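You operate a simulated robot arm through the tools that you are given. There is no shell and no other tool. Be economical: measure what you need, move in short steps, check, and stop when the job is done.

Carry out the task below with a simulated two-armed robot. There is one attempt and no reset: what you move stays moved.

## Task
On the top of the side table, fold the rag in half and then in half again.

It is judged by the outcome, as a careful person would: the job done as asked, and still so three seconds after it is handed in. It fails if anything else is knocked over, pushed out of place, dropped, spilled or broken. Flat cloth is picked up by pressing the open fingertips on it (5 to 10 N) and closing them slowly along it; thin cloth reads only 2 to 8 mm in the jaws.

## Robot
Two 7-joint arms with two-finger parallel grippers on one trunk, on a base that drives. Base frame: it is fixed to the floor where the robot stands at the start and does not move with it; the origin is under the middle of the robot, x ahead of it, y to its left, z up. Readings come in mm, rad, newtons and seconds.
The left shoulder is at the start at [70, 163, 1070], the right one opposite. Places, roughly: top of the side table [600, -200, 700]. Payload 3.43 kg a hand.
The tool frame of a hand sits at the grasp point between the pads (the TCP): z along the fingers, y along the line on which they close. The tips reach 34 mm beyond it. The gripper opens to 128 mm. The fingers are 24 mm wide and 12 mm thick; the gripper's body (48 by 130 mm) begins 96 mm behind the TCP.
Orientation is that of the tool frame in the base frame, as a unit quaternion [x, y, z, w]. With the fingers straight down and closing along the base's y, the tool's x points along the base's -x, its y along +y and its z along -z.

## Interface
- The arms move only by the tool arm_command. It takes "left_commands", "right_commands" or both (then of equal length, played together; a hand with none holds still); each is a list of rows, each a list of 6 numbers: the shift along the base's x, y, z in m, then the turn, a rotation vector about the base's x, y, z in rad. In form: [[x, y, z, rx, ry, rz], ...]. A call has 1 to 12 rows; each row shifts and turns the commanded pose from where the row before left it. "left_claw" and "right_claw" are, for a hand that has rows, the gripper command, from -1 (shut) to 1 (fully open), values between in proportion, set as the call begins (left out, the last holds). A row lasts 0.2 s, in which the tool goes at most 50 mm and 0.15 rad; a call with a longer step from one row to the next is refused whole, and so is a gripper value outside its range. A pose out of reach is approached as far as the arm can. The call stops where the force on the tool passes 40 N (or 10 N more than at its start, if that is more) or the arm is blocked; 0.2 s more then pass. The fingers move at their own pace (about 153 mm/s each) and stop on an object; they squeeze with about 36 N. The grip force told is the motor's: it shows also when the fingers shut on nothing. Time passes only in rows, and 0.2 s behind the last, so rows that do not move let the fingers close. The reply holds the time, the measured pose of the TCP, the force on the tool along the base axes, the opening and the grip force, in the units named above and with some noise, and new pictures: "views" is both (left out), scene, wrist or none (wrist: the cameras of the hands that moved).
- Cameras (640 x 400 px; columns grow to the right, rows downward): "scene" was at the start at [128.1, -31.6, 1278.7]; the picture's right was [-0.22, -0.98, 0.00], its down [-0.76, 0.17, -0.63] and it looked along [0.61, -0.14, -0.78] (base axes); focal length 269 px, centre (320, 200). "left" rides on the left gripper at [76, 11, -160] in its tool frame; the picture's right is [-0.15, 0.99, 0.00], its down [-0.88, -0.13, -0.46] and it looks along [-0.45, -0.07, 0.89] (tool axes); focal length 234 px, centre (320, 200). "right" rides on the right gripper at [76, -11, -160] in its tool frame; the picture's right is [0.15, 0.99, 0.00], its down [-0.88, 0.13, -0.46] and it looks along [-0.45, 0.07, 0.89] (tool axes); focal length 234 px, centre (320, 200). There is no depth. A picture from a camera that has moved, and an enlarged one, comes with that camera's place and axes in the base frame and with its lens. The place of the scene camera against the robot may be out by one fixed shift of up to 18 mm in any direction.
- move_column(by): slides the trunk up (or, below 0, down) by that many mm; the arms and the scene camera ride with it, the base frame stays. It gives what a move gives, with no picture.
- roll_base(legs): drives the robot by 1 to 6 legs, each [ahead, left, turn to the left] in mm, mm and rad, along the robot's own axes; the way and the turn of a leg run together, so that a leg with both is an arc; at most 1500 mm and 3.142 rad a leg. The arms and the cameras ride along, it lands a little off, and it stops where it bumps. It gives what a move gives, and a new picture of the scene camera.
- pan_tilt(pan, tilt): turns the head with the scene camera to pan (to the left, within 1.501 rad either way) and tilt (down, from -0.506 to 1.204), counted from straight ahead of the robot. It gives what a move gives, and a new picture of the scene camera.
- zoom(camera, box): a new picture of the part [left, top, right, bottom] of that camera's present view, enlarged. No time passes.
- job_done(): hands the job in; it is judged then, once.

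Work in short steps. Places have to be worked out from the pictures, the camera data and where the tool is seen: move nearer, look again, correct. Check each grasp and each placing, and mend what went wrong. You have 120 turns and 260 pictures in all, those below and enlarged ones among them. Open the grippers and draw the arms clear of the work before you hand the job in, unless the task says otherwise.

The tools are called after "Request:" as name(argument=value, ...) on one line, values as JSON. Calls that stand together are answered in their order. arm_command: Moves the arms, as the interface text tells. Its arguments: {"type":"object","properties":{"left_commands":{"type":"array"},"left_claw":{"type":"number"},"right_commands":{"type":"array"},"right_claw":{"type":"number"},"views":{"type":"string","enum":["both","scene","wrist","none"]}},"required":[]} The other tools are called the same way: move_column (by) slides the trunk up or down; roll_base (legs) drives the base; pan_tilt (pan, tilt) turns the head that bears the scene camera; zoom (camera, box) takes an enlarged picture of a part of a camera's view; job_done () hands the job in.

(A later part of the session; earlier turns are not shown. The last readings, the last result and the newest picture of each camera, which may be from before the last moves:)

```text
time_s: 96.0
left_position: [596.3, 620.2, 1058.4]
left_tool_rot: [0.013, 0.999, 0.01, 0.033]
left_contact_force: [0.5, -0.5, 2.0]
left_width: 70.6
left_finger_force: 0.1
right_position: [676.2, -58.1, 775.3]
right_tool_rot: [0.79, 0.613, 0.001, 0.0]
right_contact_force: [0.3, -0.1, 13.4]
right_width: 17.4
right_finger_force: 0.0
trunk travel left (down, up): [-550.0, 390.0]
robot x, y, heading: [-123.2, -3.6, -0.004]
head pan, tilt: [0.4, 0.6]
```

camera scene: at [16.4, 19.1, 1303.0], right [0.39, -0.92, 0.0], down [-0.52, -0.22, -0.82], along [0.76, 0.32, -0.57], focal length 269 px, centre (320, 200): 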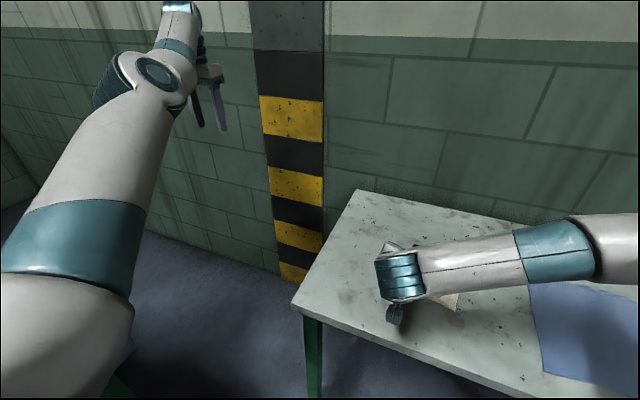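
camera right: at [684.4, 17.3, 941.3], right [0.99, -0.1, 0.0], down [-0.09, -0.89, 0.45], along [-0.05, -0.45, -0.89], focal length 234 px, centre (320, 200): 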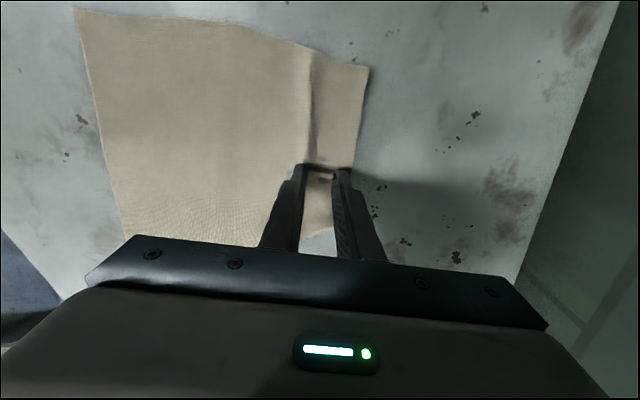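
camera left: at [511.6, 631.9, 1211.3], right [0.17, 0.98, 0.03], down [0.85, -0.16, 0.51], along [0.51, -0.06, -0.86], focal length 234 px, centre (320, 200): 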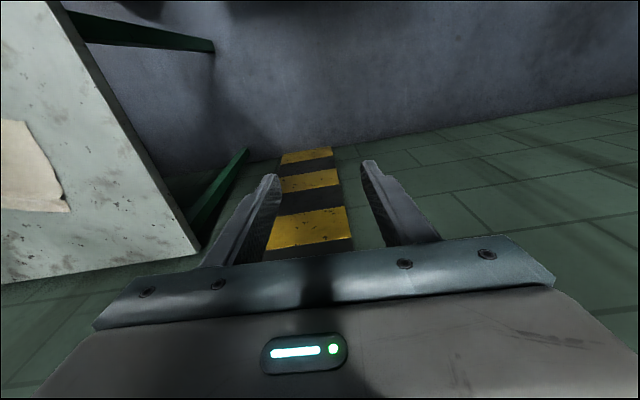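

Request:
arm_command(right_commands=[[0, 0, 0.0005, 0, 0, 0]], right_claw=-0.82, views="none")

Request:
arm_command(right_commands=[[0, 0, 0, 0, 0, 0]], right_claw=-0.91, views="none")

Request:
arm_command(right_commands=[[0, 0, 0, 0, 0, 0], [0, 0, 0, 0, 0, 0]], right_claw=-1, views="none")

Request:
zoom(camera="right", box=[220, 60, 420, 220])

```text
time_s: 96.4
left_position: [596.7, 620.7, 1056.9]
left_tool_rot: [0.012, 0.999, 0.01, 0.033]
left_contact_force: [0.2, 1.0, -0.1]
left_width: 70.7
left_finger_force: 0.1
right_position: [676.0, -57.7, 775.8]
right_tool_rot: [0.791, 0.612, 0.002, 0.0]
right_contact_force: [-1.0, 1.1, 14.3]
right_width: 10.5
right_finger_force: 0.0
trunk travel left (down, up): [-550.0, 390.0]
robot x, y, heading: [-117.6, 2.7, -0.005]
head pan, tilt: [0.4, 0.6]
```

```text
time_s: 96.8
left_position: [596.5, 620.7, 1058.6]
left_tool_rot: [0.013, 0.999, 0.01, 0.033]
left_contact_force: [-0.7, -0.3, -0.5]
left_width: 70.5
left_finger_force: 0.0
right_position: [676.5, -58.7, 776.1]
right_tool_rot: [0.79, 0.613, 0.001, 0.001]
right_contact_force: [-1.0, 1.7, 15.1]
right_width: 4.5
right_finger_force: 0.0
trunk travel left (down, up): [-550.0, 390.0]
robot x, y, heading: [-121.5, -1.9, -0.003]
head pan, tilt: [0.4, 0.6]
```

```text
time_s: 97.4
left_position: [596.0, 620.2, 1058.6]
left_tool_rot: [0.013, 0.999, 0.01, 0.032]
left_contact_force: [-0.3, 0.4, 0.4]
left_width: 70.3
left_finger_force: 0.1
right_position: [675.4, -58.6, 775.5]
right_tool_rot: [0.79, 0.613, 0.001, 0.0]
right_contact_force: [1.2, 0.3, 15.2]
right_width: 1.9
right_finger_force: 35.8
trunk travel left (down, up): [-550.0, 390.0]
robot x, y, heading: [-115.1, -2.0, -0.002]
head pan, tilt: [0.4, 0.6]
```

```text
2.50 times, centred on (320, 140) of right
camera zoom: at [683.2, 16.8, 934.9], right [0.99, -0.1, 0.0], down [-0.09, -0.89, 0.45], along [-0.05, -0.45, -0.89], focal length 585 px, centre (320, 350)
```

zoom: 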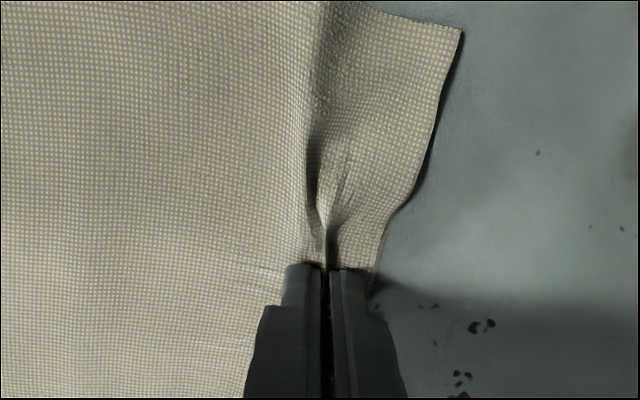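

Gripped 1.9 mm with the strip running parallel to the edge. I carry it up and over toward the near side, stopping partway to check.

Request:
arm_command(right_commands=[[-0.0067, 0.0016, 0.0185, 0, 0, 0], [-0.0067, 0.0016, 0.0185, 0, 0, 0], [-0.0067, 0.0016, 0.0185, 0, 0, 0], [-0.0211, 0.005, 0.0082, -0.0115, -0.0487, 0], [-0.0211, 0.005, 0.0082, -0.0115, -0.0487, 0], [-0.0211, 0.005, 0.0082, -0.0115, -0.0487, 0], [-0.0211, 0.005, -0.0083, -0.0229, -0.0973, 0], [-0.0211, 0.005, -0.0083, -0.0229, -0.0973, 0], [-0.0211, 0.005, -0.0083, -0.0229, -0.0973, 0]])

```text
time_s: 99.4
left_position: [598.9, 620.9, 1057.6]
left_tool_rot: [0.014, 0.999, 0.01, 0.032]
left_contact_force: [-0.2, 0.1, 0.1]
left_width: 70.3
left_finger_force: 0.1
right_position: [530.9, -25.2, 828.2]
right_tool_rot: [0.769, 0.598, 0.141, 0.173]
right_contact_force: [0.0, -0.1, 0.2]
right_width: 1.6
right_finger_force: 35.9
trunk travel left (down, up): [-550.0, 390.0]
robot x, y, heading: [-120.7, -1.9, -0.004]
head pan, tilt: [0.4, 0.6]
camera scene: at [16.2, 18.7, 1303.1], right [0.39, -0.92, 0.0], down [-0.52, -0.22, -0.82], along [0.76, 0.32, -0.57], focal length 269 px, centre (320, 200)
camera right: at [471.3, 67.5, 968.6], right [0.9, -0.08, 0.43], down [-0.3, -0.84, 0.46], along [0.33, -0.54, -0.78], focal length 234 px, centre (320, 200)
```

scene: 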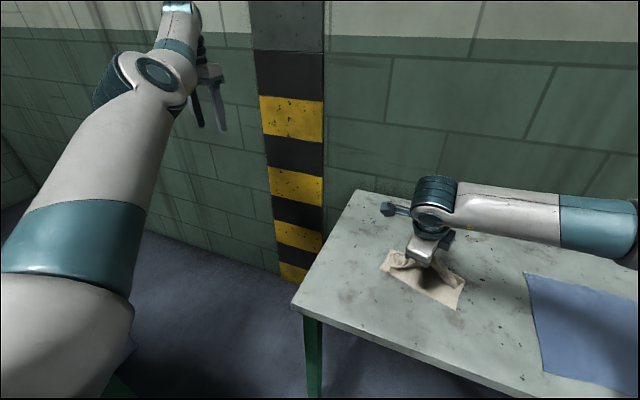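
right: 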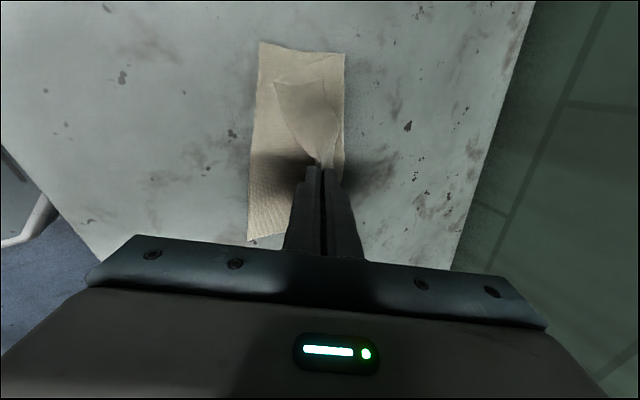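

The side view is very informative; I zoom in on the fold.

Request:
zoom(camera="right", box=[220, 30, 380, 250])

```text
1.82 times, centred on (300, 140) of right
camera zoom: at [471.3, 67.5, 968.6], right [0.9, -0.08, 0.43], down [-0.3, -0.84, 0.46], along [0.33, -0.54, -0.78], focal length 426 px, centre (356, 309)
```

zoom: 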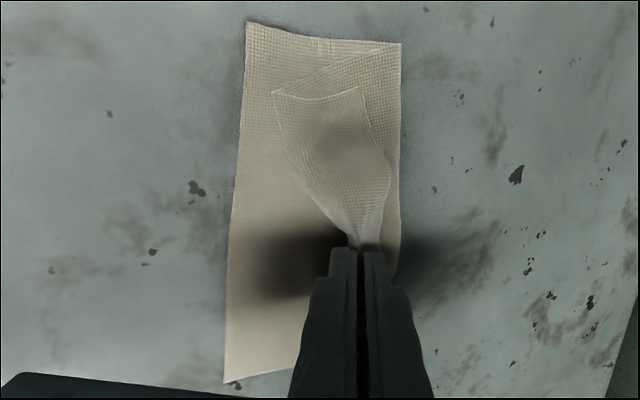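

As expected a flap will lie back on top. I lower the pinched line onto the cloth ~27 mm inside the near edge, forming the crease at the half line.

Request:
arm_command(right_commands=[[-0.0098, 0.0023, -0.0155, -0.0115, -0.0487, 0], [-0.0098, 0.0023, -0.0155, -0.0115, -0.0487, 0], [-0.0098, 0.0023, -0.0145, -0.0115, -0.0487, 0]], views="wrist")

Request:
zoom(camera="right", box=[200, 30, 420, 200])

```text
time_s: 100.2
left_position: [598.8, 620.6, 1056.0]
left_tool_rot: [0.012, 0.999, 0.011, 0.032]
left_contact_force: [-0.9, -0.3, -0.4]
left_width: 70.5
left_finger_force: 0.1
right_position: [500.6, -16.2, 783.4]
right_tool_rot: [0.755, 0.585, 0.186, 0.23]
right_contact_force: [0.1, 0.0, -0.5]
right_width: 1.8
right_finger_force: 35.8
trunk travel left (down, up): [-550.0, 390.0]
robot x, y, heading: [-121.2, 1.6, -0.008]
head pan, tilt: [0.4, 0.6]
camera right: at [422.1, 79.2, 909.9], right [0.83, -0.06, 0.56], down [-0.36, -0.82, 0.44], along [0.43, -0.56, -0.7], focal length 234 px, centre (320, 200)
```

right: 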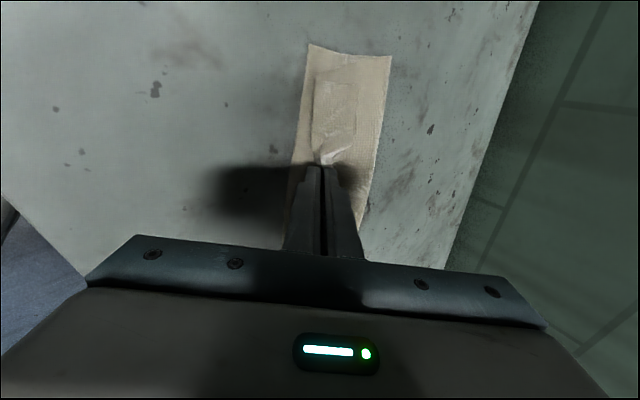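

```text
2.35 times, centred on (310, 115) of right
camera zoom: at [422.1, 79.2, 909.9], right [0.83, -0.06, 0.56], down [-0.36, -0.82, 0.44], along [0.43, -0.56, -0.7], focal length 551 px, centre (344, 400)
```

zoom: 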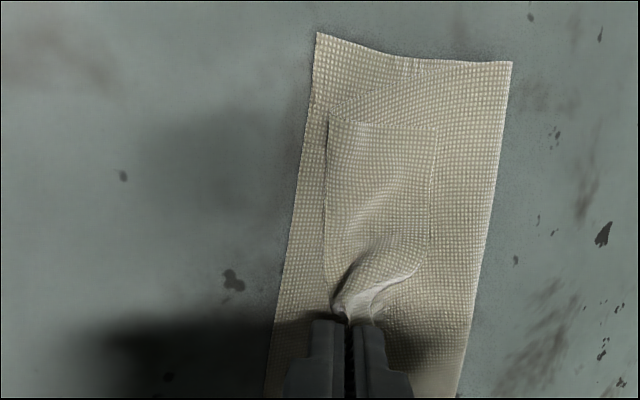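

The pinched line is down and the crease is at mid-cloth, but the flap and the corners need to be brought out. I release, back off, and look from above.

Request:
arm_command(right_commands=[[0, 0, -0.003, 0, 0, 0], [0, 0, 0, 0, 0, 0], [-0.005, 0.001, 0.01, 0, 0, 0], [-0.005, 0.001, 0.02, 0.02, 0.09, 0.05], [0, 0, 0.03, 0.03, 0.12, 0.1], [0, 0, 0.03, 0.03, 0.12, 0.1], [0, -0.02, 0.03, 0.03, 0.12, 0.1], [0, -0.02, 0.03, 0.03, 0.12, 0.1], [0, -0.02, 0.02, 0, 0.01, 0.13], [0, -0.01, 0, 0, 0, 0.14], [0, 0, 0, 0, 0, 0.14]], right_claw=-0.5, views="wrist")

Request:
zoom(camera="scene", box=[360, 220, 500, 330])

```text
refused: row 5 steps farther than a row can; nothing moved
```

```text
3.64 times, centred on (430, 275) of scene
camera zoom: at [16.5, 18.7, 1303.0], right [0.39, -0.92, 0.0], down [-0.52, -0.22, -0.82], along [0.76, 0.32, -0.57], focal length 980 px, centre (-80, -73)
```

zoom: 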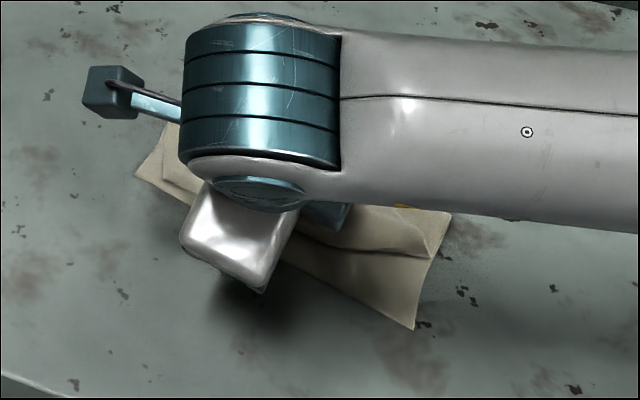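

One row rotated too fast; I resend with smaller turns.

Request:
arm_command(right_commands=[[0, 0, -0.003, 0, 0, 0], [0, 0, 0, 0, 0, 0], [-0.005, 0.001, 0.01, 0, 0, 0], [-0.005, 0.001, 0.02, 0.02, 0.08, 0.05], [0, 0, 0.03, 0.025, 0.1, 0.09], [0, 0, 0.03, 0.025, 0.1, 0.09], [0, -0.02, 0.03, 0.025, 0.1, 0.09], [0, -0.02, 0.03, 0.025, 0.1, 0.09], [0, -0.02, 0.02, 0.018, 0.09, 0.11], [0, -0.01, 0, 0, 0, 0.145], [0, 0, 0, 0, 0, 0.145], [0, 0, 0, 0, 0, 0.145]], right_claw=-0.5, views="both")

Request:
zoom(camera="right", box=[220, 20, 520, 240])

```text
time_s: 102.8
left_position: [597.5, 619.8, 1056.0]
left_tool_rot: [0.013, 0.999, 0.01, 0.032]
left_contact_force: [0.1, -0.3, -0.5]
left_width: 70.2
left_finger_force: 0.1
right_position: [492.2, -85.3, 951.2]
right_tool_rot: [0.431, 0.9, 0.043, -0.056]
right_contact_force: [0.4, 0.4, 0.6]
right_width: 31.9
right_finger_force: 0.0
trunk travel left (down, up): [-550.0, 390.0]
robot x, y, heading: [-120.5, -3.0, -0.005]
head pan, tilt: [0.4, 0.6]
camera scene: at [16.5, 18.5, 1303.0], right [0.39, -0.92, 0.0], down [-0.52, -0.22, -0.82], along [0.76, 0.32, -0.57], focal length 269 px, centre (320, 200)
camera right: at [444.9, -54.4, 1118.5], right [0.68, 0.73, 0.05], down [0.68, -0.65, 0.33], along [0.28, -0.19, -0.94], focal length 234 px, centre (320, 200)
```

scene: 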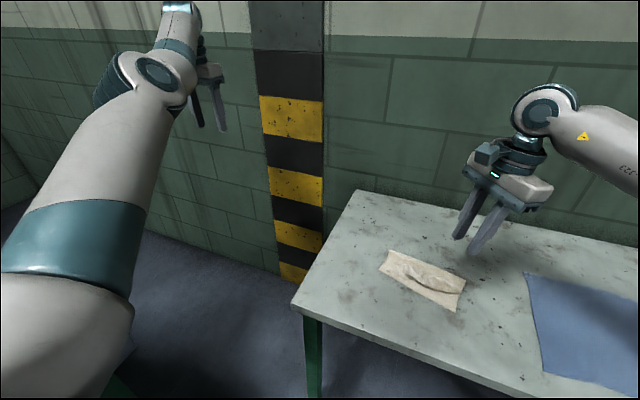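
right: 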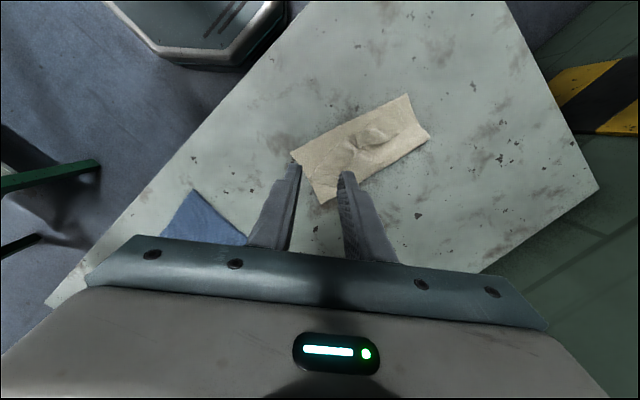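

```text
1.82 times, centred on (370, 130) of right
camera zoom: at [444.9, -54.4, 1118.5], right [0.68, 0.73, 0.05], down [0.68, -0.65, 0.33], along [0.28, -0.19, -0.94], focal length 426 px, centre (229, 327)
```

zoom: 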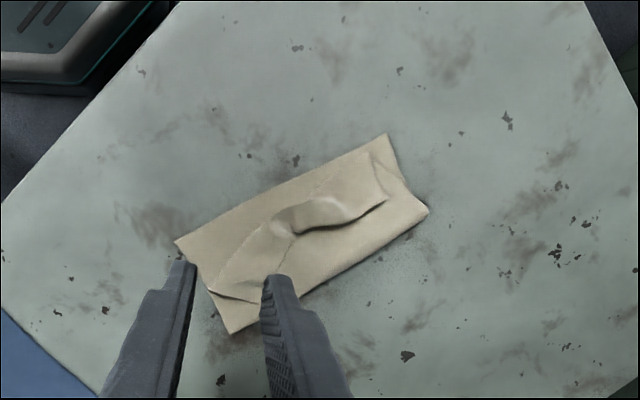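

Request:
zoom(camera="scene", box=[370, 240, 475, 320])

Request:
zoom(camera="right", box=[280, 85, 440, 210])

```text
5.00 times, centred on (422, 280) of scene
camera zoom: at [16.5, 18.5, 1303.0], right [0.39, -0.92, 0.0], down [-0.52, -0.22, -0.82], along [0.76, 0.32, -0.57], focal length 1347 px, centre (-192, -200)
```

zoom: 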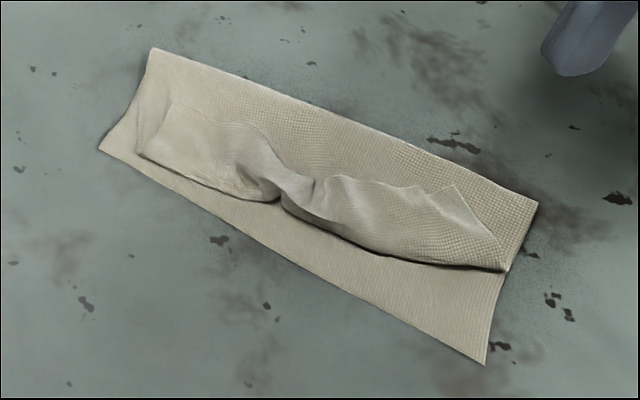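

```text
3.20 times, centred on (360, 148) of right
camera zoom: at [444.9, -54.4, 1118.5], right [0.68, 0.73, 0.05], down [0.68, -0.65, 0.33], along [0.28, -0.19, -0.94], focal length 749 px, centre (192, 368)
```

zoom: 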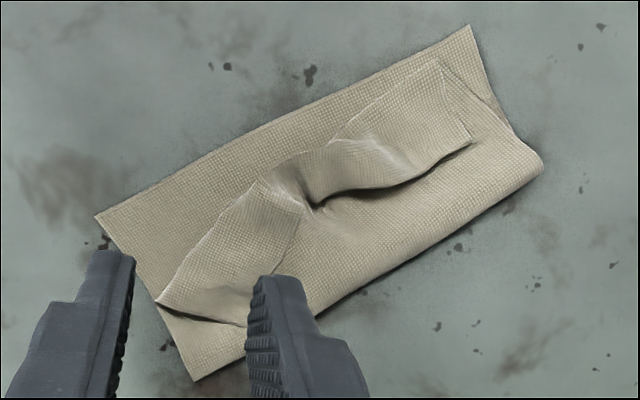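

Now I'll use the jaws, opened ~90 mm, as a two-pronged plow: lowered just above the top layer on the far side of the flap's free edge (which gapes open), then swept toward the robot to turn the flap over. First I move into position.

Request:
arm_command(right_commands=[[0.0133, 0.0093, -0.0215, -0.018, -0.009, 0.127], [0.0133, 0.0093, -0.0215, -0.018, -0.009, 0.127], [0.0133, 0.0093, -0.0215, -0.018, -0.009, 0.127], [0.0133, 0.0093, -0.0215, -0.018, -0.009, 0.127], [0.0133, 0.0093, -0.0215, -0.018, -0.009, 0.127], [0.0133, 0.0093, -0.0215, -0.018, -0.009, 0.127], [0.0133, 0.0093, -0.0215, -0.018, -0.009, 0.127]], right_claw=0.4, views="wrist")

```text
time_s: 104.4
left_position: [598.6, 620.4, 1056.7]
left_tool_rot: [0.014, 0.999, 0.011, 0.031]
left_contact_force: [0.1, -0.1, -0.2]
left_width: 70.4
left_finger_force: 0.0
right_position: [586.0, -18.6, 799.6]
right_tool_rot: [0.002, 1.0, -0.027, -0.015]
right_contact_force: [0.6, 0.2, 0.0]
right_width: 89.5
right_finger_force: 0.0
trunk travel left (down, up): [-550.0, 390.0]
robot x, y, heading: [-124.0, -2.2, 0.001]
head pan, tilt: [0.4, 0.6]
camera right: at [513.9, -21.9, 961.3], right [-0.14, 0.99, -0.05], down [0.9, 0.15, 0.42], along [0.42, 0.02, -0.91], focal length 234 px, centre (320, 200)
```

right: 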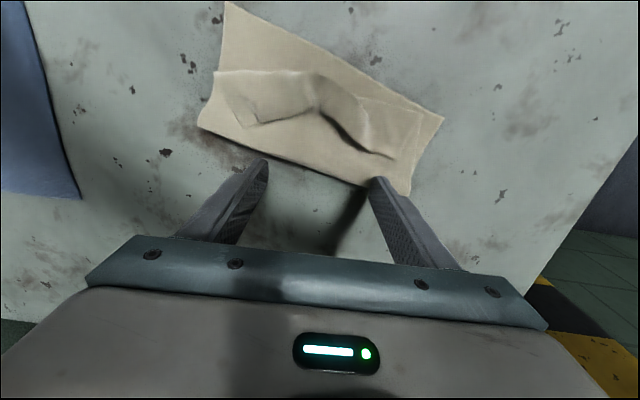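

The flap's open mouth faces away, as needed. I move over the top layer just beyond the free edge, tilt slightly so the leading edge is lowest, and go down to ~2 mm above the layer.

Request:
arm_command(right_commands=[[-0.009, 0, 0, 0.018, -0.11, 0], [-0.008, 0, 0, 0.018, -0.11, 0], [-0.008, 0, 0, 0.018, -0.11, 0], [0, 0, -0.009, 0, 0, 0], [0, 0, -0.009, 0, 0, 0]], views="wrist")

```text
time_s: 105.6
left_position: [598.7, 620.1, 1056.5]
left_tool_rot: [0.014, 0.999, 0.011, 0.032]
left_contact_force: [1.3, -0.8, -0.4]
left_width: 70.6
left_finger_force: 0.2
right_position: [557.9, -19.7, 780.9]
right_tool_rot: [0.008, 0.989, 0.002, 0.148]
right_contact_force: [0.1, 0.2, 0.9]
right_width: 89.8
right_finger_force: 0.1
trunk travel left (down, up): [-550.0, 390.0]
robot x, y, heading: [-122.6, 1.5, -0.003]
head pan, tilt: [0.4, 0.6]
camera right: at [438.6, -30.8, 911.5], right [-0.13, 0.99, -0.04], down [0.71, 0.12, 0.7], along [0.69, 0.06, -0.72], focal length 234 px, centre (320, 200)
```

right: 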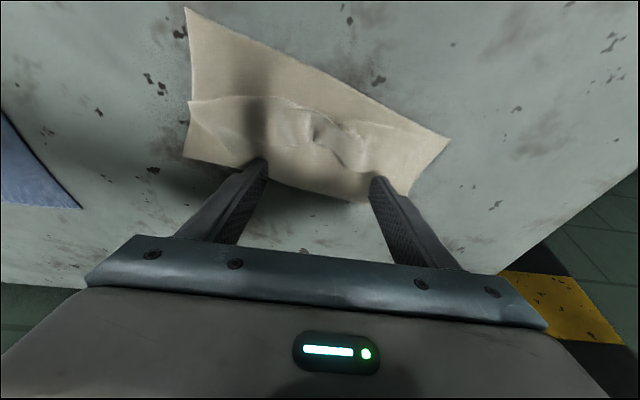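

In place. I sweep 40 mm toward the robot and check whether the flap is being turned.

Request:
arm_command(right_commands=[[-0.01, 0, 0, 0, 0, 0], [-0.01, 0, 0, 0, 0, 0], [-0.01, 0, 0, 0, 0, 0], [-0.01, 0, 0, 0, 0, 0]], views="wrist")

Request:
zoom(camera="right", box=[160, 0, 460, 210])

```text
time_s: 106.6
left_position: [597.5, 620.5, 1056.5]
left_tool_rot: [0.013, 0.999, 0.01, 0.032]
left_contact_force: [0.5, -0.3, 0.4]
left_width: 70.1
left_finger_force: 0.0
right_position: [518.4, -20.6, 782.5]
right_tool_rot: [0.008, 0.989, 0.002, 0.148]
right_contact_force: [0.0, -0.1, -0.2]
right_width: 89.6
right_finger_force: 0.0
trunk travel left (down, up): [-550.0, 390.0]
robot x, y, heading: [-126.0, -0.5, -0.003]
head pan, tilt: [0.4, 0.6]
camera right: at [398.8, -31.0, 912.2], right [-0.12, 0.99, -0.04], down [0.71, 0.12, 0.7], along [0.69, 0.06, -0.72], focal length 234 px, centre (320, 200)
```

right: 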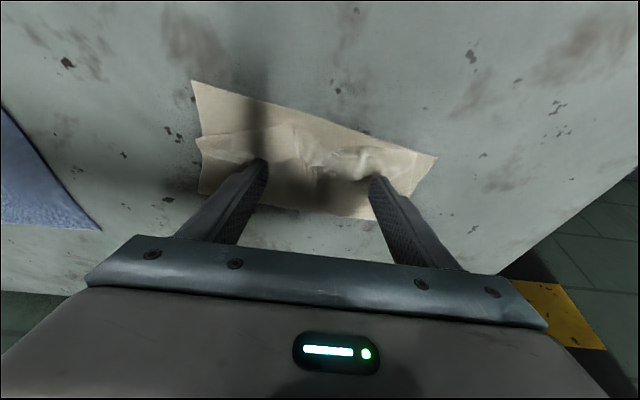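

```text
1.90 times, centred on (310, 105) of right
camera zoom: at [398.8, -31.0, 912.2], right [-0.12, 0.99, -0.04], down [0.71, 0.12, 0.7], along [0.69, 0.06, -0.72], focal length 446 px, centre (339, 381)
```

zoom: 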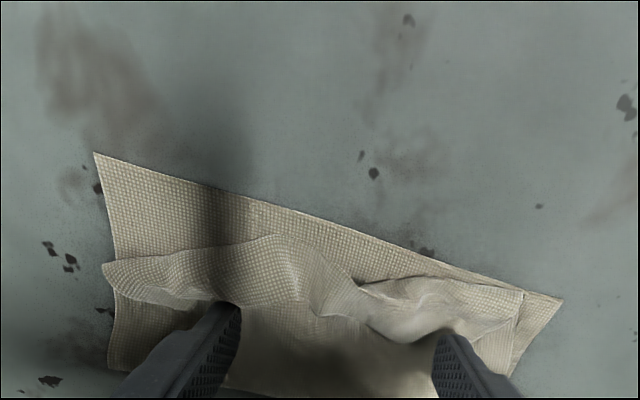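

The prongs have caught the flap and are pushing it up. I keep sweeping another 40 mm with a slight rise.

Request:
arm_command(right_commands=[[-0.01, 0, 0.002, 0, 0, 0], [-0.01, 0, 0.002, 0, 0, 0], [-0.01, 0, 0.002, 0, 0, 0], [-0.01, 0, 0.002, 0, 0, 0]], views="none")

Request:
zoom(camera="right", box=[160, 0, 460, 210])

```text
time_s: 107.6
left_position: [598.2, 620.2, 1055.1]
left_tool_rot: [0.013, 0.999, 0.01, 0.032]
left_contact_force: [0.5, 0.2, 0.4]
left_width: 70.3
left_finger_force: 0.1
right_position: [478.6, -20.2, 789.8]
right_tool_rot: [0.007, 0.989, 0.001, 0.149]
right_contact_force: [-0.3, 0.8, 0.1]
right_width: 89.8
right_finger_force: 0.1
trunk travel left (down, up): [-550.0, 390.0]
robot x, y, heading: [-119.4, -3.3, 0.003]
head pan, tilt: [0.4, 0.6]
```

```text
1.90 times, centred on (310, 105) of right
camera zoom: at [358.2, -30.7, 919.9], right [-0.13, 0.99, -0.04], down [0.71, 0.12, 0.7], along [0.69, 0.06, -0.72], focal length 446 px, centre (339, 381)
```

zoom: 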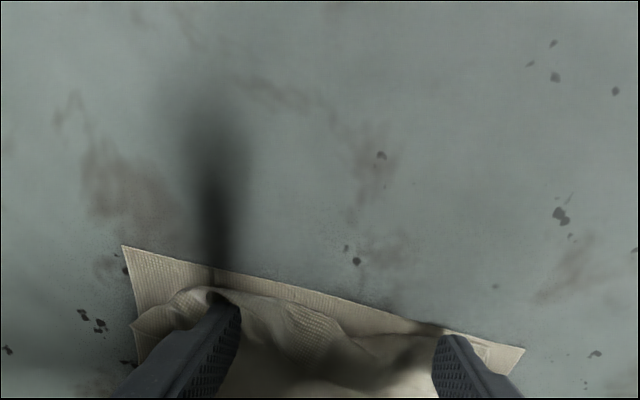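

The flap is being turned over. I continue another 35 mm outward and then lift off.

Request:
arm_command(right_commands=[[-0.01, 0, 0.001, 0, 0, 0], [-0.01, 0, 0.001, 0, 0, 0], [-0.01, 0, 0.001, 0, 0, 0], [-0.008, 0, 0.002, 0, 0, 0]], views="none")

Request:
zoom(camera="right", box=[120, 100, 500, 300])

Request:
zoom(camera="scene", box=[350, 220, 500, 330])

```text
time_s: 108.6
left_position: [598.8, 620.9, 1056.0]
left_tool_rot: [0.013, 0.999, 0.01, 0.033]
left_contact_force: [0.0, -0.3, 0.4]
left_width: 70.3
left_finger_force: 0.0
right_position: [441.1, -19.2, 793.5]
right_tool_rot: [0.008, 0.989, 0.001, 0.149]
right_contact_force: [0.4, -0.6, 0.3]
right_width: 89.6
right_finger_force: 0.0
trunk travel left (down, up): [-550.0, 390.0]
robot x, y, heading: [-122.0, 2.9, -0.008]
head pan, tilt: [0.4, 0.6]
```

```text
1.68 times, centred on (310, 200) of right
camera zoom: at [320.5, -30.6, 925.0], right [-0.12, 0.99, -0.04], down [0.71, 0.12, 0.7], along [0.69, 0.06, -0.72], focal length 394 px, centre (337, 200)
```

zoom: 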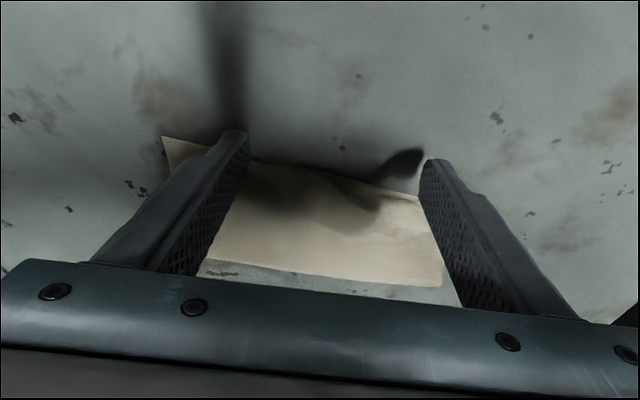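

```text
3.64 times, centred on (425, 275) of scene
camera zoom: at [16.3, 18.6, 1303.0], right [0.39, -0.92, 0.0], down [-0.52, -0.22, -0.82], along [0.76, 0.32, -0.57], focal length 980 px, centre (-62, -73)
```

zoom: 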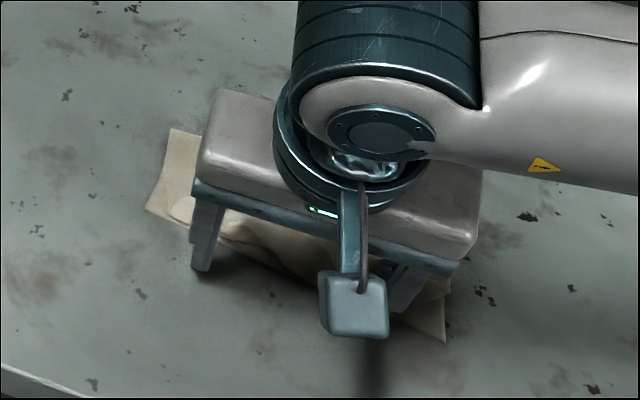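

The prongs have passed the near edge. I lift the hand away to the right to inspect.

Request:
arm_command(right_commands=[[-0.005, 0, 0.02, 0, 0.05, 0], [0, 0, 0.035, 0, 0.1, 0], [0, -0.01, 0.04, 0, 0.13, 0], [0, -0.03, 0.035, 0, 0.02, 0], [0.02, -0.035, 0.02, 0, 0, 0], [0.02, -0.035, 0.01, 0, 0, 0], [0.02, -0.035, 0, 0, 0, 0]], views="wrist")

Request:
zoom(camera="scene", box=[365, 235, 485, 325])

```text
time_s: 110.2
left_position: [597.6, 618.2, 1056.4]
left_tool_rot: [0.013, 0.999, 0.011, 0.033]
left_contact_force: [0.3, -0.7, 0.4]
left_width: 70.5
left_finger_force: 0.0
right_position: [497.0, -165.8, 953.4]
right_tool_rot: [0.008, 1.0, 0.001, -0.001]
right_contact_force: [0.4, -0.3, -0.5]
right_width: 89.7
right_finger_force: 0.0
trunk travel left (down, up): [-550.0, 390.0]
robot x, y, heading: [-121.5, -6.7, -0.001]
head pan, tilt: [0.4, 0.6]
camera right: at [420.1, -177.8, 1112.8], right [-0.13, 0.99, 0.0], down [0.88, 0.12, 0.45], along [0.45, 0.06, -0.89], focal length 234 px, centre (320, 200)
```

right: 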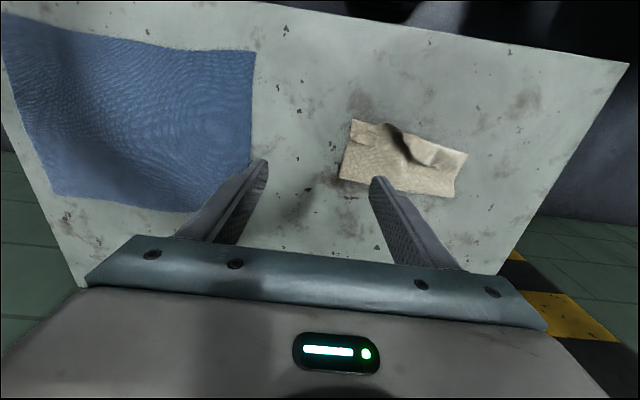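

```text
4.44 times, centred on (425, 280) of scene
camera zoom: at [16.7, 17.4, 1303.0], right [0.39, -0.92, 0.0], down [-0.52, -0.22, -0.82], along [0.76, 0.32, -0.57], focal length 1197 px, centre (-147, -156)
```

zoom: 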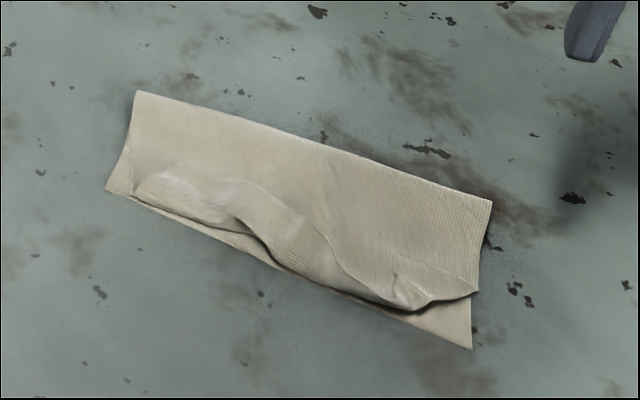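

Much better: the fold is nearly square with a remaining rolled hem. I zoom in to see where the free edge is now.

Request:
zoom(camera="right", box=[320, 100, 490, 210])

```text
3.64 times, centred on (405, 155) of right
camera zoom: at [420.1, -177.8, 1112.8], right [-0.13, 0.99, 0.0], down [0.88, 0.12, 0.45], along [0.45, 0.06, -0.89], focal length 852 px, centre (11, 364)
```

zoom: 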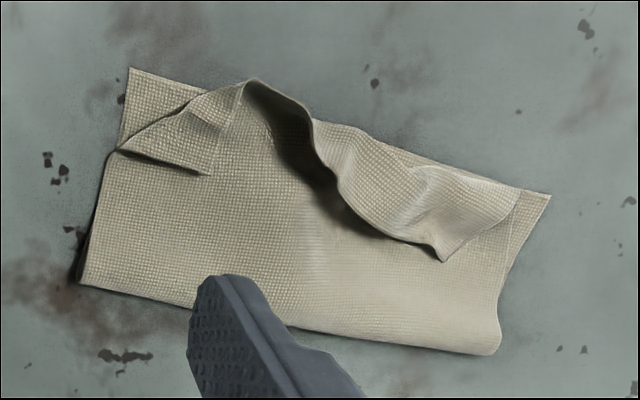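

The centre of the flap now reaches the near edge and stands open; the left and right ends lag (edges near (528,36) and (504,-80)). I plow again with the jaws yawed to match the edge line.

Request:
arm_command(right_commands=[[0.0068, 0.0235, -0.023, 0, 0, -0.048], [0.0068, 0.0235, -0.023, 0, 0, -0.048], [0.0068, 0.0235, -0.023, 0, 0, -0.048], [0.0048, 0.0235, -0.023, 0, 0, -0.048], [0.0048, 0.0235, -0.023, 0, 0, -0.048], [0.0048, 0.0235, -0.023, 0, 0, -0.046], [0, 0, 0, -0.028, -0.096, 0], [0, 0, 0, -0.028, -0.096, 0], [0, 0, 0, -0.028, -0.096, 0], [0, 0, -0.0113, 0, 0, 0], [0, 0, -0.0113, 0, 0, 0], [0, 0, -0.011, 0, 0, 0]], views="wrist")

```text
time_s: 112.8
left_position: [599.0, 620.9, 1056.9]
left_tool_rot: [0.014, 0.999, 0.01, 0.032]
left_contact_force: [-0.3, 0.5, -0.2]
left_width: 70.6
left_finger_force: 0.1
right_position: [530.7, -23.8, 783.6]
right_tool_rot: [0.15, 0.977, -0.02, 0.148]
right_contact_force: [-0.9, 0.2, 0.1]
right_width: 89.9
right_finger_force: 0.1
trunk travel left (down, up): [-550.0, 390.0]
robot x, y, heading: [-119.3, 3.5, -0.0]
head pan, tilt: [0.4, 0.6]
camera right: at [412.5, -0.6, 912.9], right [0.16, 0.99, -0.04], down [0.71, -0.09, 0.7], along [0.68, -0.14, -0.72], focal length 234 px, centre (320, 200)
```

right: 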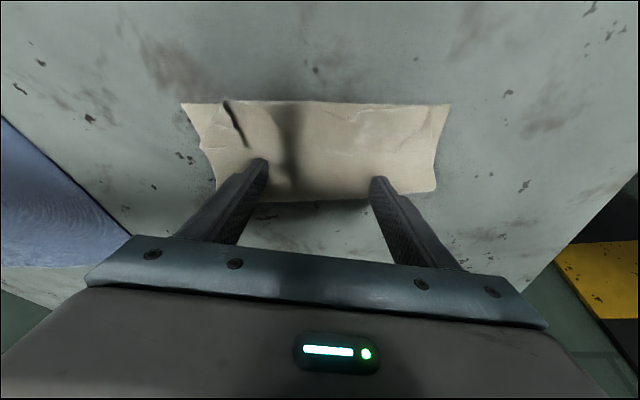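

Request:
zoom(camera="right", box=[160, 80, 470, 220])

```text
2.06 times, centred on (315, 150) of right
camera zoom: at [412.5, -0.6, 912.9], right [0.16, 0.99, -0.04], down [0.71, -0.09, 0.7], along [0.68, -0.14, -0.72], focal length 483 px, centre (330, 303)
```

zoom: 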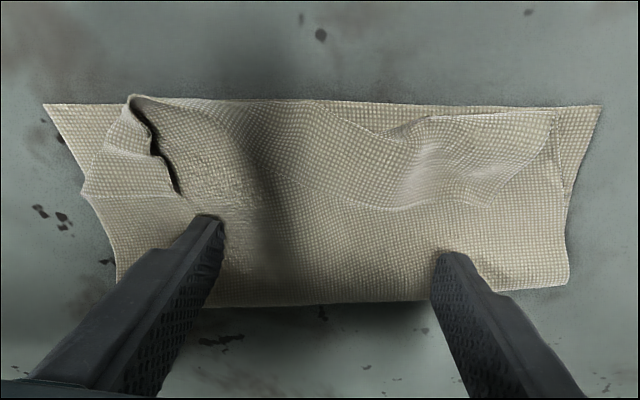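

The centre has settled flat; only the two corner flaps remain, right in front of the prongs. I sweep forward.

Request:
arm_command(right_commands=[[-0.01, 0.001, -0.001, 0, 0, 0], [-0.01, 0.001, -0.001, 0, 0, 0], [-0.01, 0.001, 0, 0, 0, 0], [-0.01, 0.001, 0, 0, 0, 0]], views="none")

Request:
zoom(camera="right", box=[140, 80, 490, 260])

```text
time_s: 113.8
left_position: [597.6, 620.0, 1056.6]
left_tool_rot: [0.014, 0.999, 0.01, 0.033]
left_contact_force: [0.0, -0.2, -0.2]
left_width: 70.4
left_finger_force: 0.1
right_position: [490.7, -19.8, 782.2]
right_tool_rot: [0.148, 0.978, -0.019, 0.148]
right_contact_force: [0.6, -0.4, 0.2]
right_width: 89.6
right_finger_force: 0.0
trunk travel left (down, up): [-550.0, 390.0]
robot x, y, heading: [-117.3, 0.1, -0.001]
head pan, tilt: [0.4, 0.6]
```

```text
1.83 times, centred on (315, 170) of right
camera zoom: at [372.3, 3.0, 911.2], right [0.16, 0.99, -0.04], down [0.71, -0.09, 0.7], along [0.68, -0.14, -0.72], focal length 428 px, centre (329, 255)
```

zoom: 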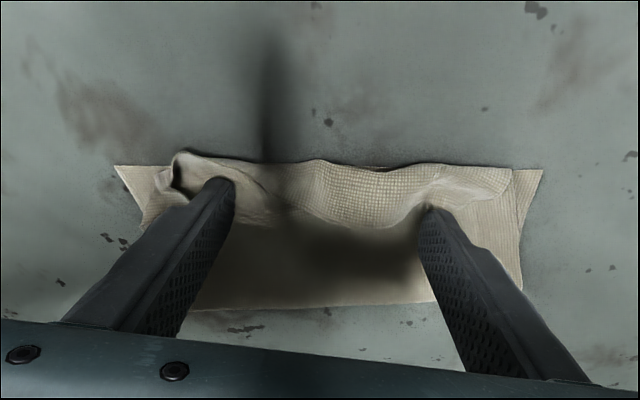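

The flap edges are piling up against the prongs at the near edge. I push on outward with a small rise, then lift away.

Request:
arm_command(right_commands=[[-0.01, 0.001, 0.001, 0, 0, 0], [-0.01, 0.001, 0.001, 0, 0, 0], [-0.01, 0.001, 0.002, 0, 0, 0], [-0.01, 0.001, 0.003, 0, 0, 0], [-0.008, 0, 0.004, 0, 0, 0]], views="none")

Request:
zoom(camera="right", box=[140, 80, 490, 300])

Request:
arm_command(right_commands=[[-0.003, 0, 0.02, 0.01, 0.04, 0], [0, 0, 0.035, 0.03, 0.11, 0], [0, -0.01, 0.04, 0.03, 0.11, 0], [0, -0.03, 0.035, 0.01, 0.03, 0.05], [0.02, -0.035, 0.02, 0, 0, 0.05], [0.02, -0.035, 0.01, 0, 0, 0.05], [0.02, -0.035, 0, 0, 0, 0.05]], views="none")

Request:
zoom(camera="right", box=[300, 90, 500, 220])

```text
time_s: 115.0
left_position: [597.2, 619.9, 1056.4]
left_tool_rot: [0.012, 0.999, 0.01, 0.032]
left_contact_force: [-0.2, 0.2, -1.3]
left_width: 70.6
left_finger_force: 0.1
right_position: [442.6, -16.4, 792.9]
right_tool_rot: [0.148, 0.978, -0.019, 0.147]
right_contact_force: [0.0, -0.2, -0.1]
right_width: 89.5
right_finger_force: 0.2
trunk travel left (down, up): [-550.0, 390.0]
robot x, y, heading: [-121.9, 0.6, -0.008]
head pan, tilt: [0.4, 0.6]
```

```text
1.82 times, centred on (315, 190) of right
camera zoom: at [324.4, 7.4, 922.5], right [0.16, 0.99, -0.04], down [0.71, -0.09, 0.7], along [0.68, -0.14, -0.72], focal length 426 px, centre (329, 218)
```

zoom: 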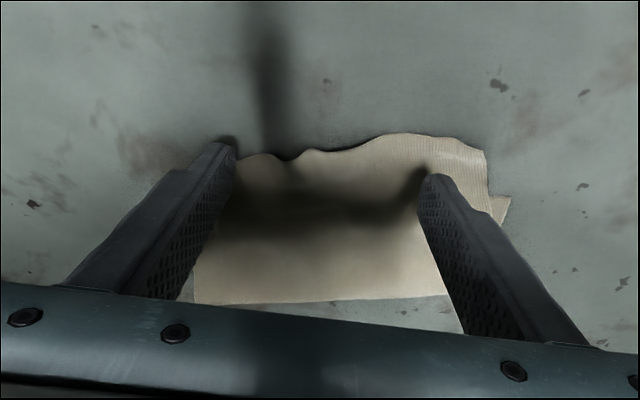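

```text
time_s: 116.6
left_position: [599.1, 618.7, 1057.7]
left_tool_rot: [0.014, 0.999, 0.011, 0.033]
left_contact_force: [0.0, 0.5, 1.0]
left_width: 70.3
left_finger_force: 0.1
right_position: [500.5, -162.7, 952.5]
right_tool_rot: [0.05, 0.999, 0.0, -0.001]
right_contact_force: [-0.2, 0.1, -0.3]
right_width: 89.5
right_finger_force: 0.0
trunk travel left (down, up): [-550.0, 390.0]
robot x, y, heading: [-119.4, 1.8, 0.0]
head pan, tilt: [0.4, 0.6]
```

```text
3.08 times, centred on (400, 155) of right
camera zoom: at [424.4, -166.3, 1112.1], right [-0.05, 1.0, 0.0], down [0.89, 0.04, 0.45], along [0.45, 0.02, -0.89], focal length 720 px, centre (74, 338)
```

zoom: 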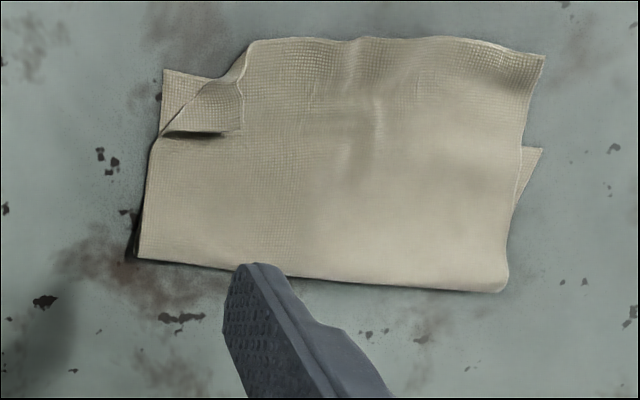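

Excellent: the flap is unrolled; the top now overshoots the near edge (≈45 mm left, 15 mm right), and one small corner triangle at the right remains folded. I close the jaws and flip that triangle the same way.

Request:
arm_command(right_commands=[[0.002, 0.0146, -0.028, 0, 0, 0], [0.002, 0.0146, -0.028, 0, 0, 0], [0.001, 0.0146, -0.028, 0, 0, 0], [0.001, 0.0146, -0.028, 0, 0, 0], [0.001, 0.0146, -0.028, 0, -0.1, 0], [0, 0, 0, 0, -0.1, 0], [0, 0, 0, 0, -0.1, 0], [0, 0, -0.0103, 0, 0, 0], [0, 0, -0.0103, 0, 0, 0], [0, 0, -0.01, 0, 0, 0], [0, 0, 0, 0, 0, 0]], right_claw=-1, views="wrist")

Request:
zoom(camera="right", box=[200, 60, 440, 210])

```text
time_s: 119.0
left_position: [598.4, 620.1, 1057.0]
left_tool_rot: [0.013, 0.999, 0.01, 0.032]
left_contact_force: [0.2, 0.3, 0.7]
left_width: 70.4
left_finger_force: 0.0
right_position: [506.8, -87.4, 781.3]
right_tool_rot: [0.051, 0.988, 0.007, 0.148]
right_contact_force: [0.1, -0.7, -0.1]
right_width: 0.0
right_finger_force: 32.8
trunk travel left (down, up): [-550.0, 390.0]
robot x, y, heading: [-118.5, -4.9, -0.006]
head pan, tilt: [0.4, 0.6]
camera right: at [386.3, -91.4, 911.6], right [-0.04, 1.0, -0.02], down [0.72, 0.04, 0.7], along [0.7, 0.02, -0.72], focal length 234 px, centre (320, 200)
```

right: 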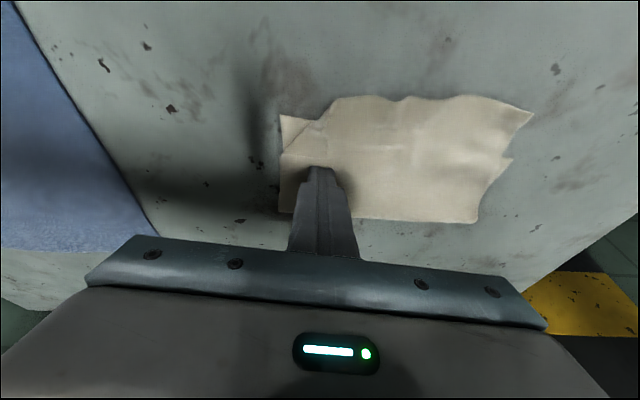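

```text
2.67 times, centred on (320, 135) of right
camera zoom: at [386.3, -91.4, 911.6], right [-0.04, 1.0, -0.02], down [0.72, 0.04, 0.7], along [0.7, 0.02, -0.72], focal length 624 px, centre (320, 373)
```

zoom: 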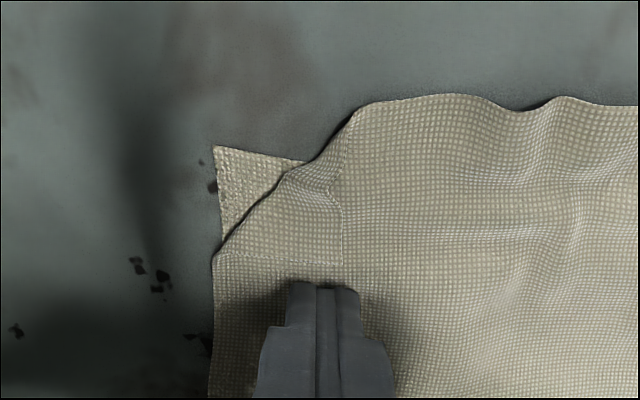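

The finger is right behind the triangle's edge. I push it diagonally outward toward the corner.

Request:
arm_command(right_commands=[[-0.01, -0.002, -0.001, 0, 0, 0], [-0.01, -0.004, 0, 0, 0, 0], [-0.009, -0.006, 0, 0, 0, 0], [-0.009, -0.007, 0.001, 0, 0, 0], [-0.009, -0.008, 0.002, 0, 0, 0], [-0.009, -0.008, 0.003, 0, 0, 0], [-0.008, -0.008, 0.004, 0, 0, 0]], views="none")

Request:
zoom(camera="right", box=[200, 60, 500, 260])

Request:
arm_command(right_commands=[[-0.003, -0.005, 0.02, 0, 0.05, 0], [0, -0.01, 0.035, 0, 0.1, 0], [0, -0.01, 0.04, 0, 0.13, 0], [0.01, 0, 0.035, 0, 0.02, 0], [0.02, 0.01, 0.02, 0, 0, 0], [0.02, 0.01, 0.01, 0, 0, 0]], views="none")

Request:
zoom(camera="right", box=[260, 60, 520, 220])

```text
time_s: 120.6
left_position: [597.6, 621.2, 1058.2]
left_tool_rot: [0.013, 0.999, 0.011, 0.033]
left_contact_force: [-0.2, 0.2, -0.3]
left_width: 70.7
left_finger_force: 0.0
right_position: [442.5, -130.7, 789.4]
right_tool_rot: [0.05, 0.988, 0.006, 0.148]
right_contact_force: [-0.2, 0.0, 0.2]
right_width: 0.0
right_finger_force: 33.0
trunk travel left (down, up): [-550.0, 390.0]
robot x, y, heading: [-118.6, -0.1, -0.002]
head pan, tilt: [0.4, 0.6]
```

```text
2.00 times, centred on (350, 160) of right
camera zoom: at [322.4, -134.7, 920.5], right [-0.04, 1.0, -0.02], down [0.72, 0.04, 0.7], along [0.7, 0.02, -0.72], focal length 468 px, centre (260, 280)
```

zoom: 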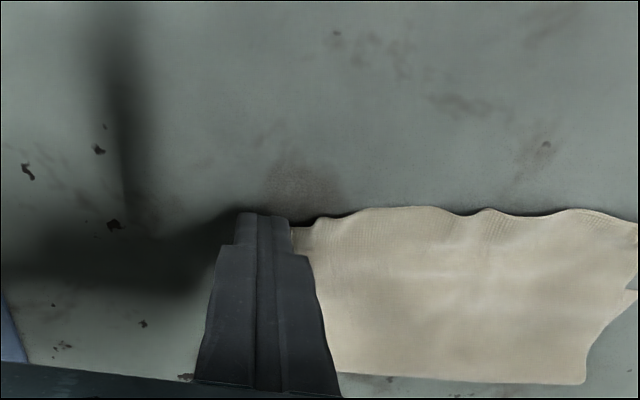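

```text
time_s: 122.0
left_position: [598.3, 620.7, 1055.5]
left_tool_rot: [0.014, 0.999, 0.01, 0.032]
left_contact_force: [-0.5, 0.8, -0.4]
left_width: 70.3
left_finger_force: 0.1
right_position: [490.7, -135.1, 952.5]
right_tool_rot: [0.05, 0.999, -0.001, -0.002]
right_contact_force: [0.8, 0.0, -0.2]
right_width: 0.0
right_finger_force: 33.2
trunk travel left (down, up): [-550.0, 390.0]
robot x, y, heading: [-118.0, 4.4, -0.004]
head pan, tilt: [0.4, 0.6]
```

```text
2.46 times, centred on (390, 140) of right
camera zoom: at [414.4, -139.2, 1111.2], right [-0.05, 1.0, 0.0], down [0.89, 0.04, 0.45], along [0.45, 0.02, -0.89], focal length 576 px, centre (148, 348)
```

zoom: 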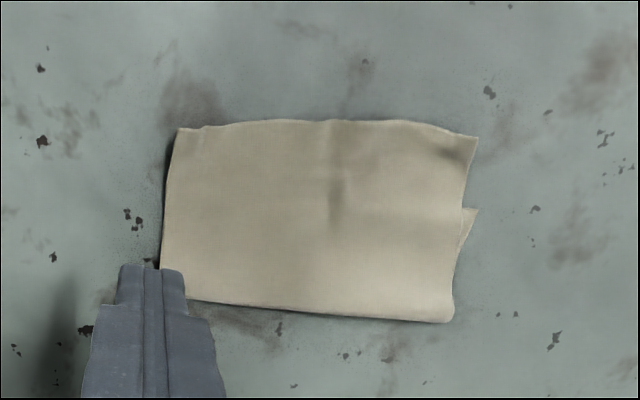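

The first fold is now flat and clean, with all layers lying properly. For the second fold I take the left edge over to the right. I move the right hand above the left edge with the jaws closing across it.

Request:
arm_command(right_commands=[[0.0049, 0.0305, -0.0255, 0, 0, 0.0425], [0.0049, 0.0305, -0.0255, 0, 0, 0.0425], [0.0049, 0.0305, -0.0255, 0, 0, 0.0425], [0.0049, 0.0305, -0.0255, 0, 0, 0.0425], [0.0049, 0.0305, -0.0255, 0, 0, 0.0425], [0.0049, 0.0305, -0.0255, 0, 0, 0.0425], [0, 0, -0.015, 0, 0, 0]], right_claw=-0.62, views="wrist")

```text
time_s: 123.6
left_position: [598.0, 620.0, 1057.3]
left_tool_rot: [0.013, 0.999, 0.012, 0.033]
left_contact_force: [-0.4, -0.2, -0.3]
left_width: 70.6
left_finger_force: 0.1
right_position: [518.3, 47.6, 781.7]
right_tool_rot: [-0.078, 0.997, -0.001, -0.001]
right_contact_force: [-1.2, -0.5, 0.6]
right_width: 23.9
right_finger_force: 0.2
trunk travel left (down, up): [-550.0, 390.0]
robot x, y, heading: [-117.6, -1.3, 0.002]
head pan, tilt: [0.4, 0.6]
camera right: at [445.8, 23.8, 942.1], right [-0.3, 0.95, 0.0], down [0.85, 0.26, 0.45], along [0.43, 0.13, -0.89], focal length 234 px, centre (320, 200)
```

right: 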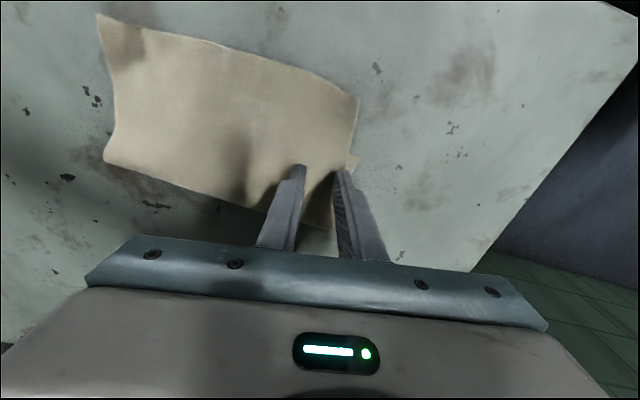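

The outer finger is right at the edge; I shift 5 mm inward and press firmly enough for two layers.

Request:
arm_command(right_commands=[[0, -0.005, -0.002, 0, 0, 0], [0, 0, -0.002, 0, 0, 0], [0, 0, -0.001, 0, 0, 0], [0, 0, -0.001, 0, 0, 0]], views="none")

Request:
arm_command(right_commands=[[0, 0, -0.001, 0, 0, 0]], views="none")

Request:
arm_command(right_commands=[[0, 0, -0.001, 0, 0, 0]], views="none")

```text
time_s: 124.6
left_position: [597.8, 620.4, 1057.9]
left_tool_rot: [0.013, 0.999, 0.011, 0.033]
left_contact_force: [0.4, -0.4, -0.2]
left_width: 70.4
left_finger_force: 0.0
right_position: [520.1, 43.2, 776.7]
right_tool_rot: [-0.077, 0.997, -0.001, -0.001]
right_contact_force: [0.4, 0.8, 0.1]
right_width: 24.2
right_finger_force: 0.1
trunk travel left (down, up): [-550.0, 390.0]
robot x, y, heading: [-117.3, -1.1, -0.001]
head pan, tilt: [0.4, 0.6]
```

```text
time_s: 125.0
left_position: [598.4, 620.6, 1056.9]
left_tool_rot: [0.014, 0.999, 0.01, 0.032]
left_contact_force: [0.2, 1.7, -0.2]
left_width: 70.5
left_finger_force: 0.1
right_position: [519.6, 41.4, 775.5]
right_tool_rot: [-0.077, 0.997, 0.0, -0.001]
right_contact_force: [-0.6, 0.2, 2.5]
right_width: 24.1
right_finger_force: 0.2
trunk travel left (down, up): [-550.0, 390.0]
robot x, y, heading: [-120.7, -0.8, -0.005]
head pan, tilt: [0.4, 0.6]
```

```text
time_s: 125.4
left_position: [597.6, 619.3, 1057.3]
left_tool_rot: [0.014, 0.999, 0.01, 0.032]
left_contact_force: [0.8, 0.3, 0.8]
left_width: 70.5
left_finger_force: 0.0
right_position: [518.5, 41.8, 775.0]
right_tool_rot: [-0.076, 0.997, -0.001, 0.0]
right_contact_force: [-0.1, 0.2, 9.3]
right_width: 24.3
right_finger_force: 0.1
trunk travel left (down, up): [-550.0, 390.0]
robot x, y, heading: [-116.4, -3.7, -0.003]
head pan, tilt: [0.4, 0.6]
```

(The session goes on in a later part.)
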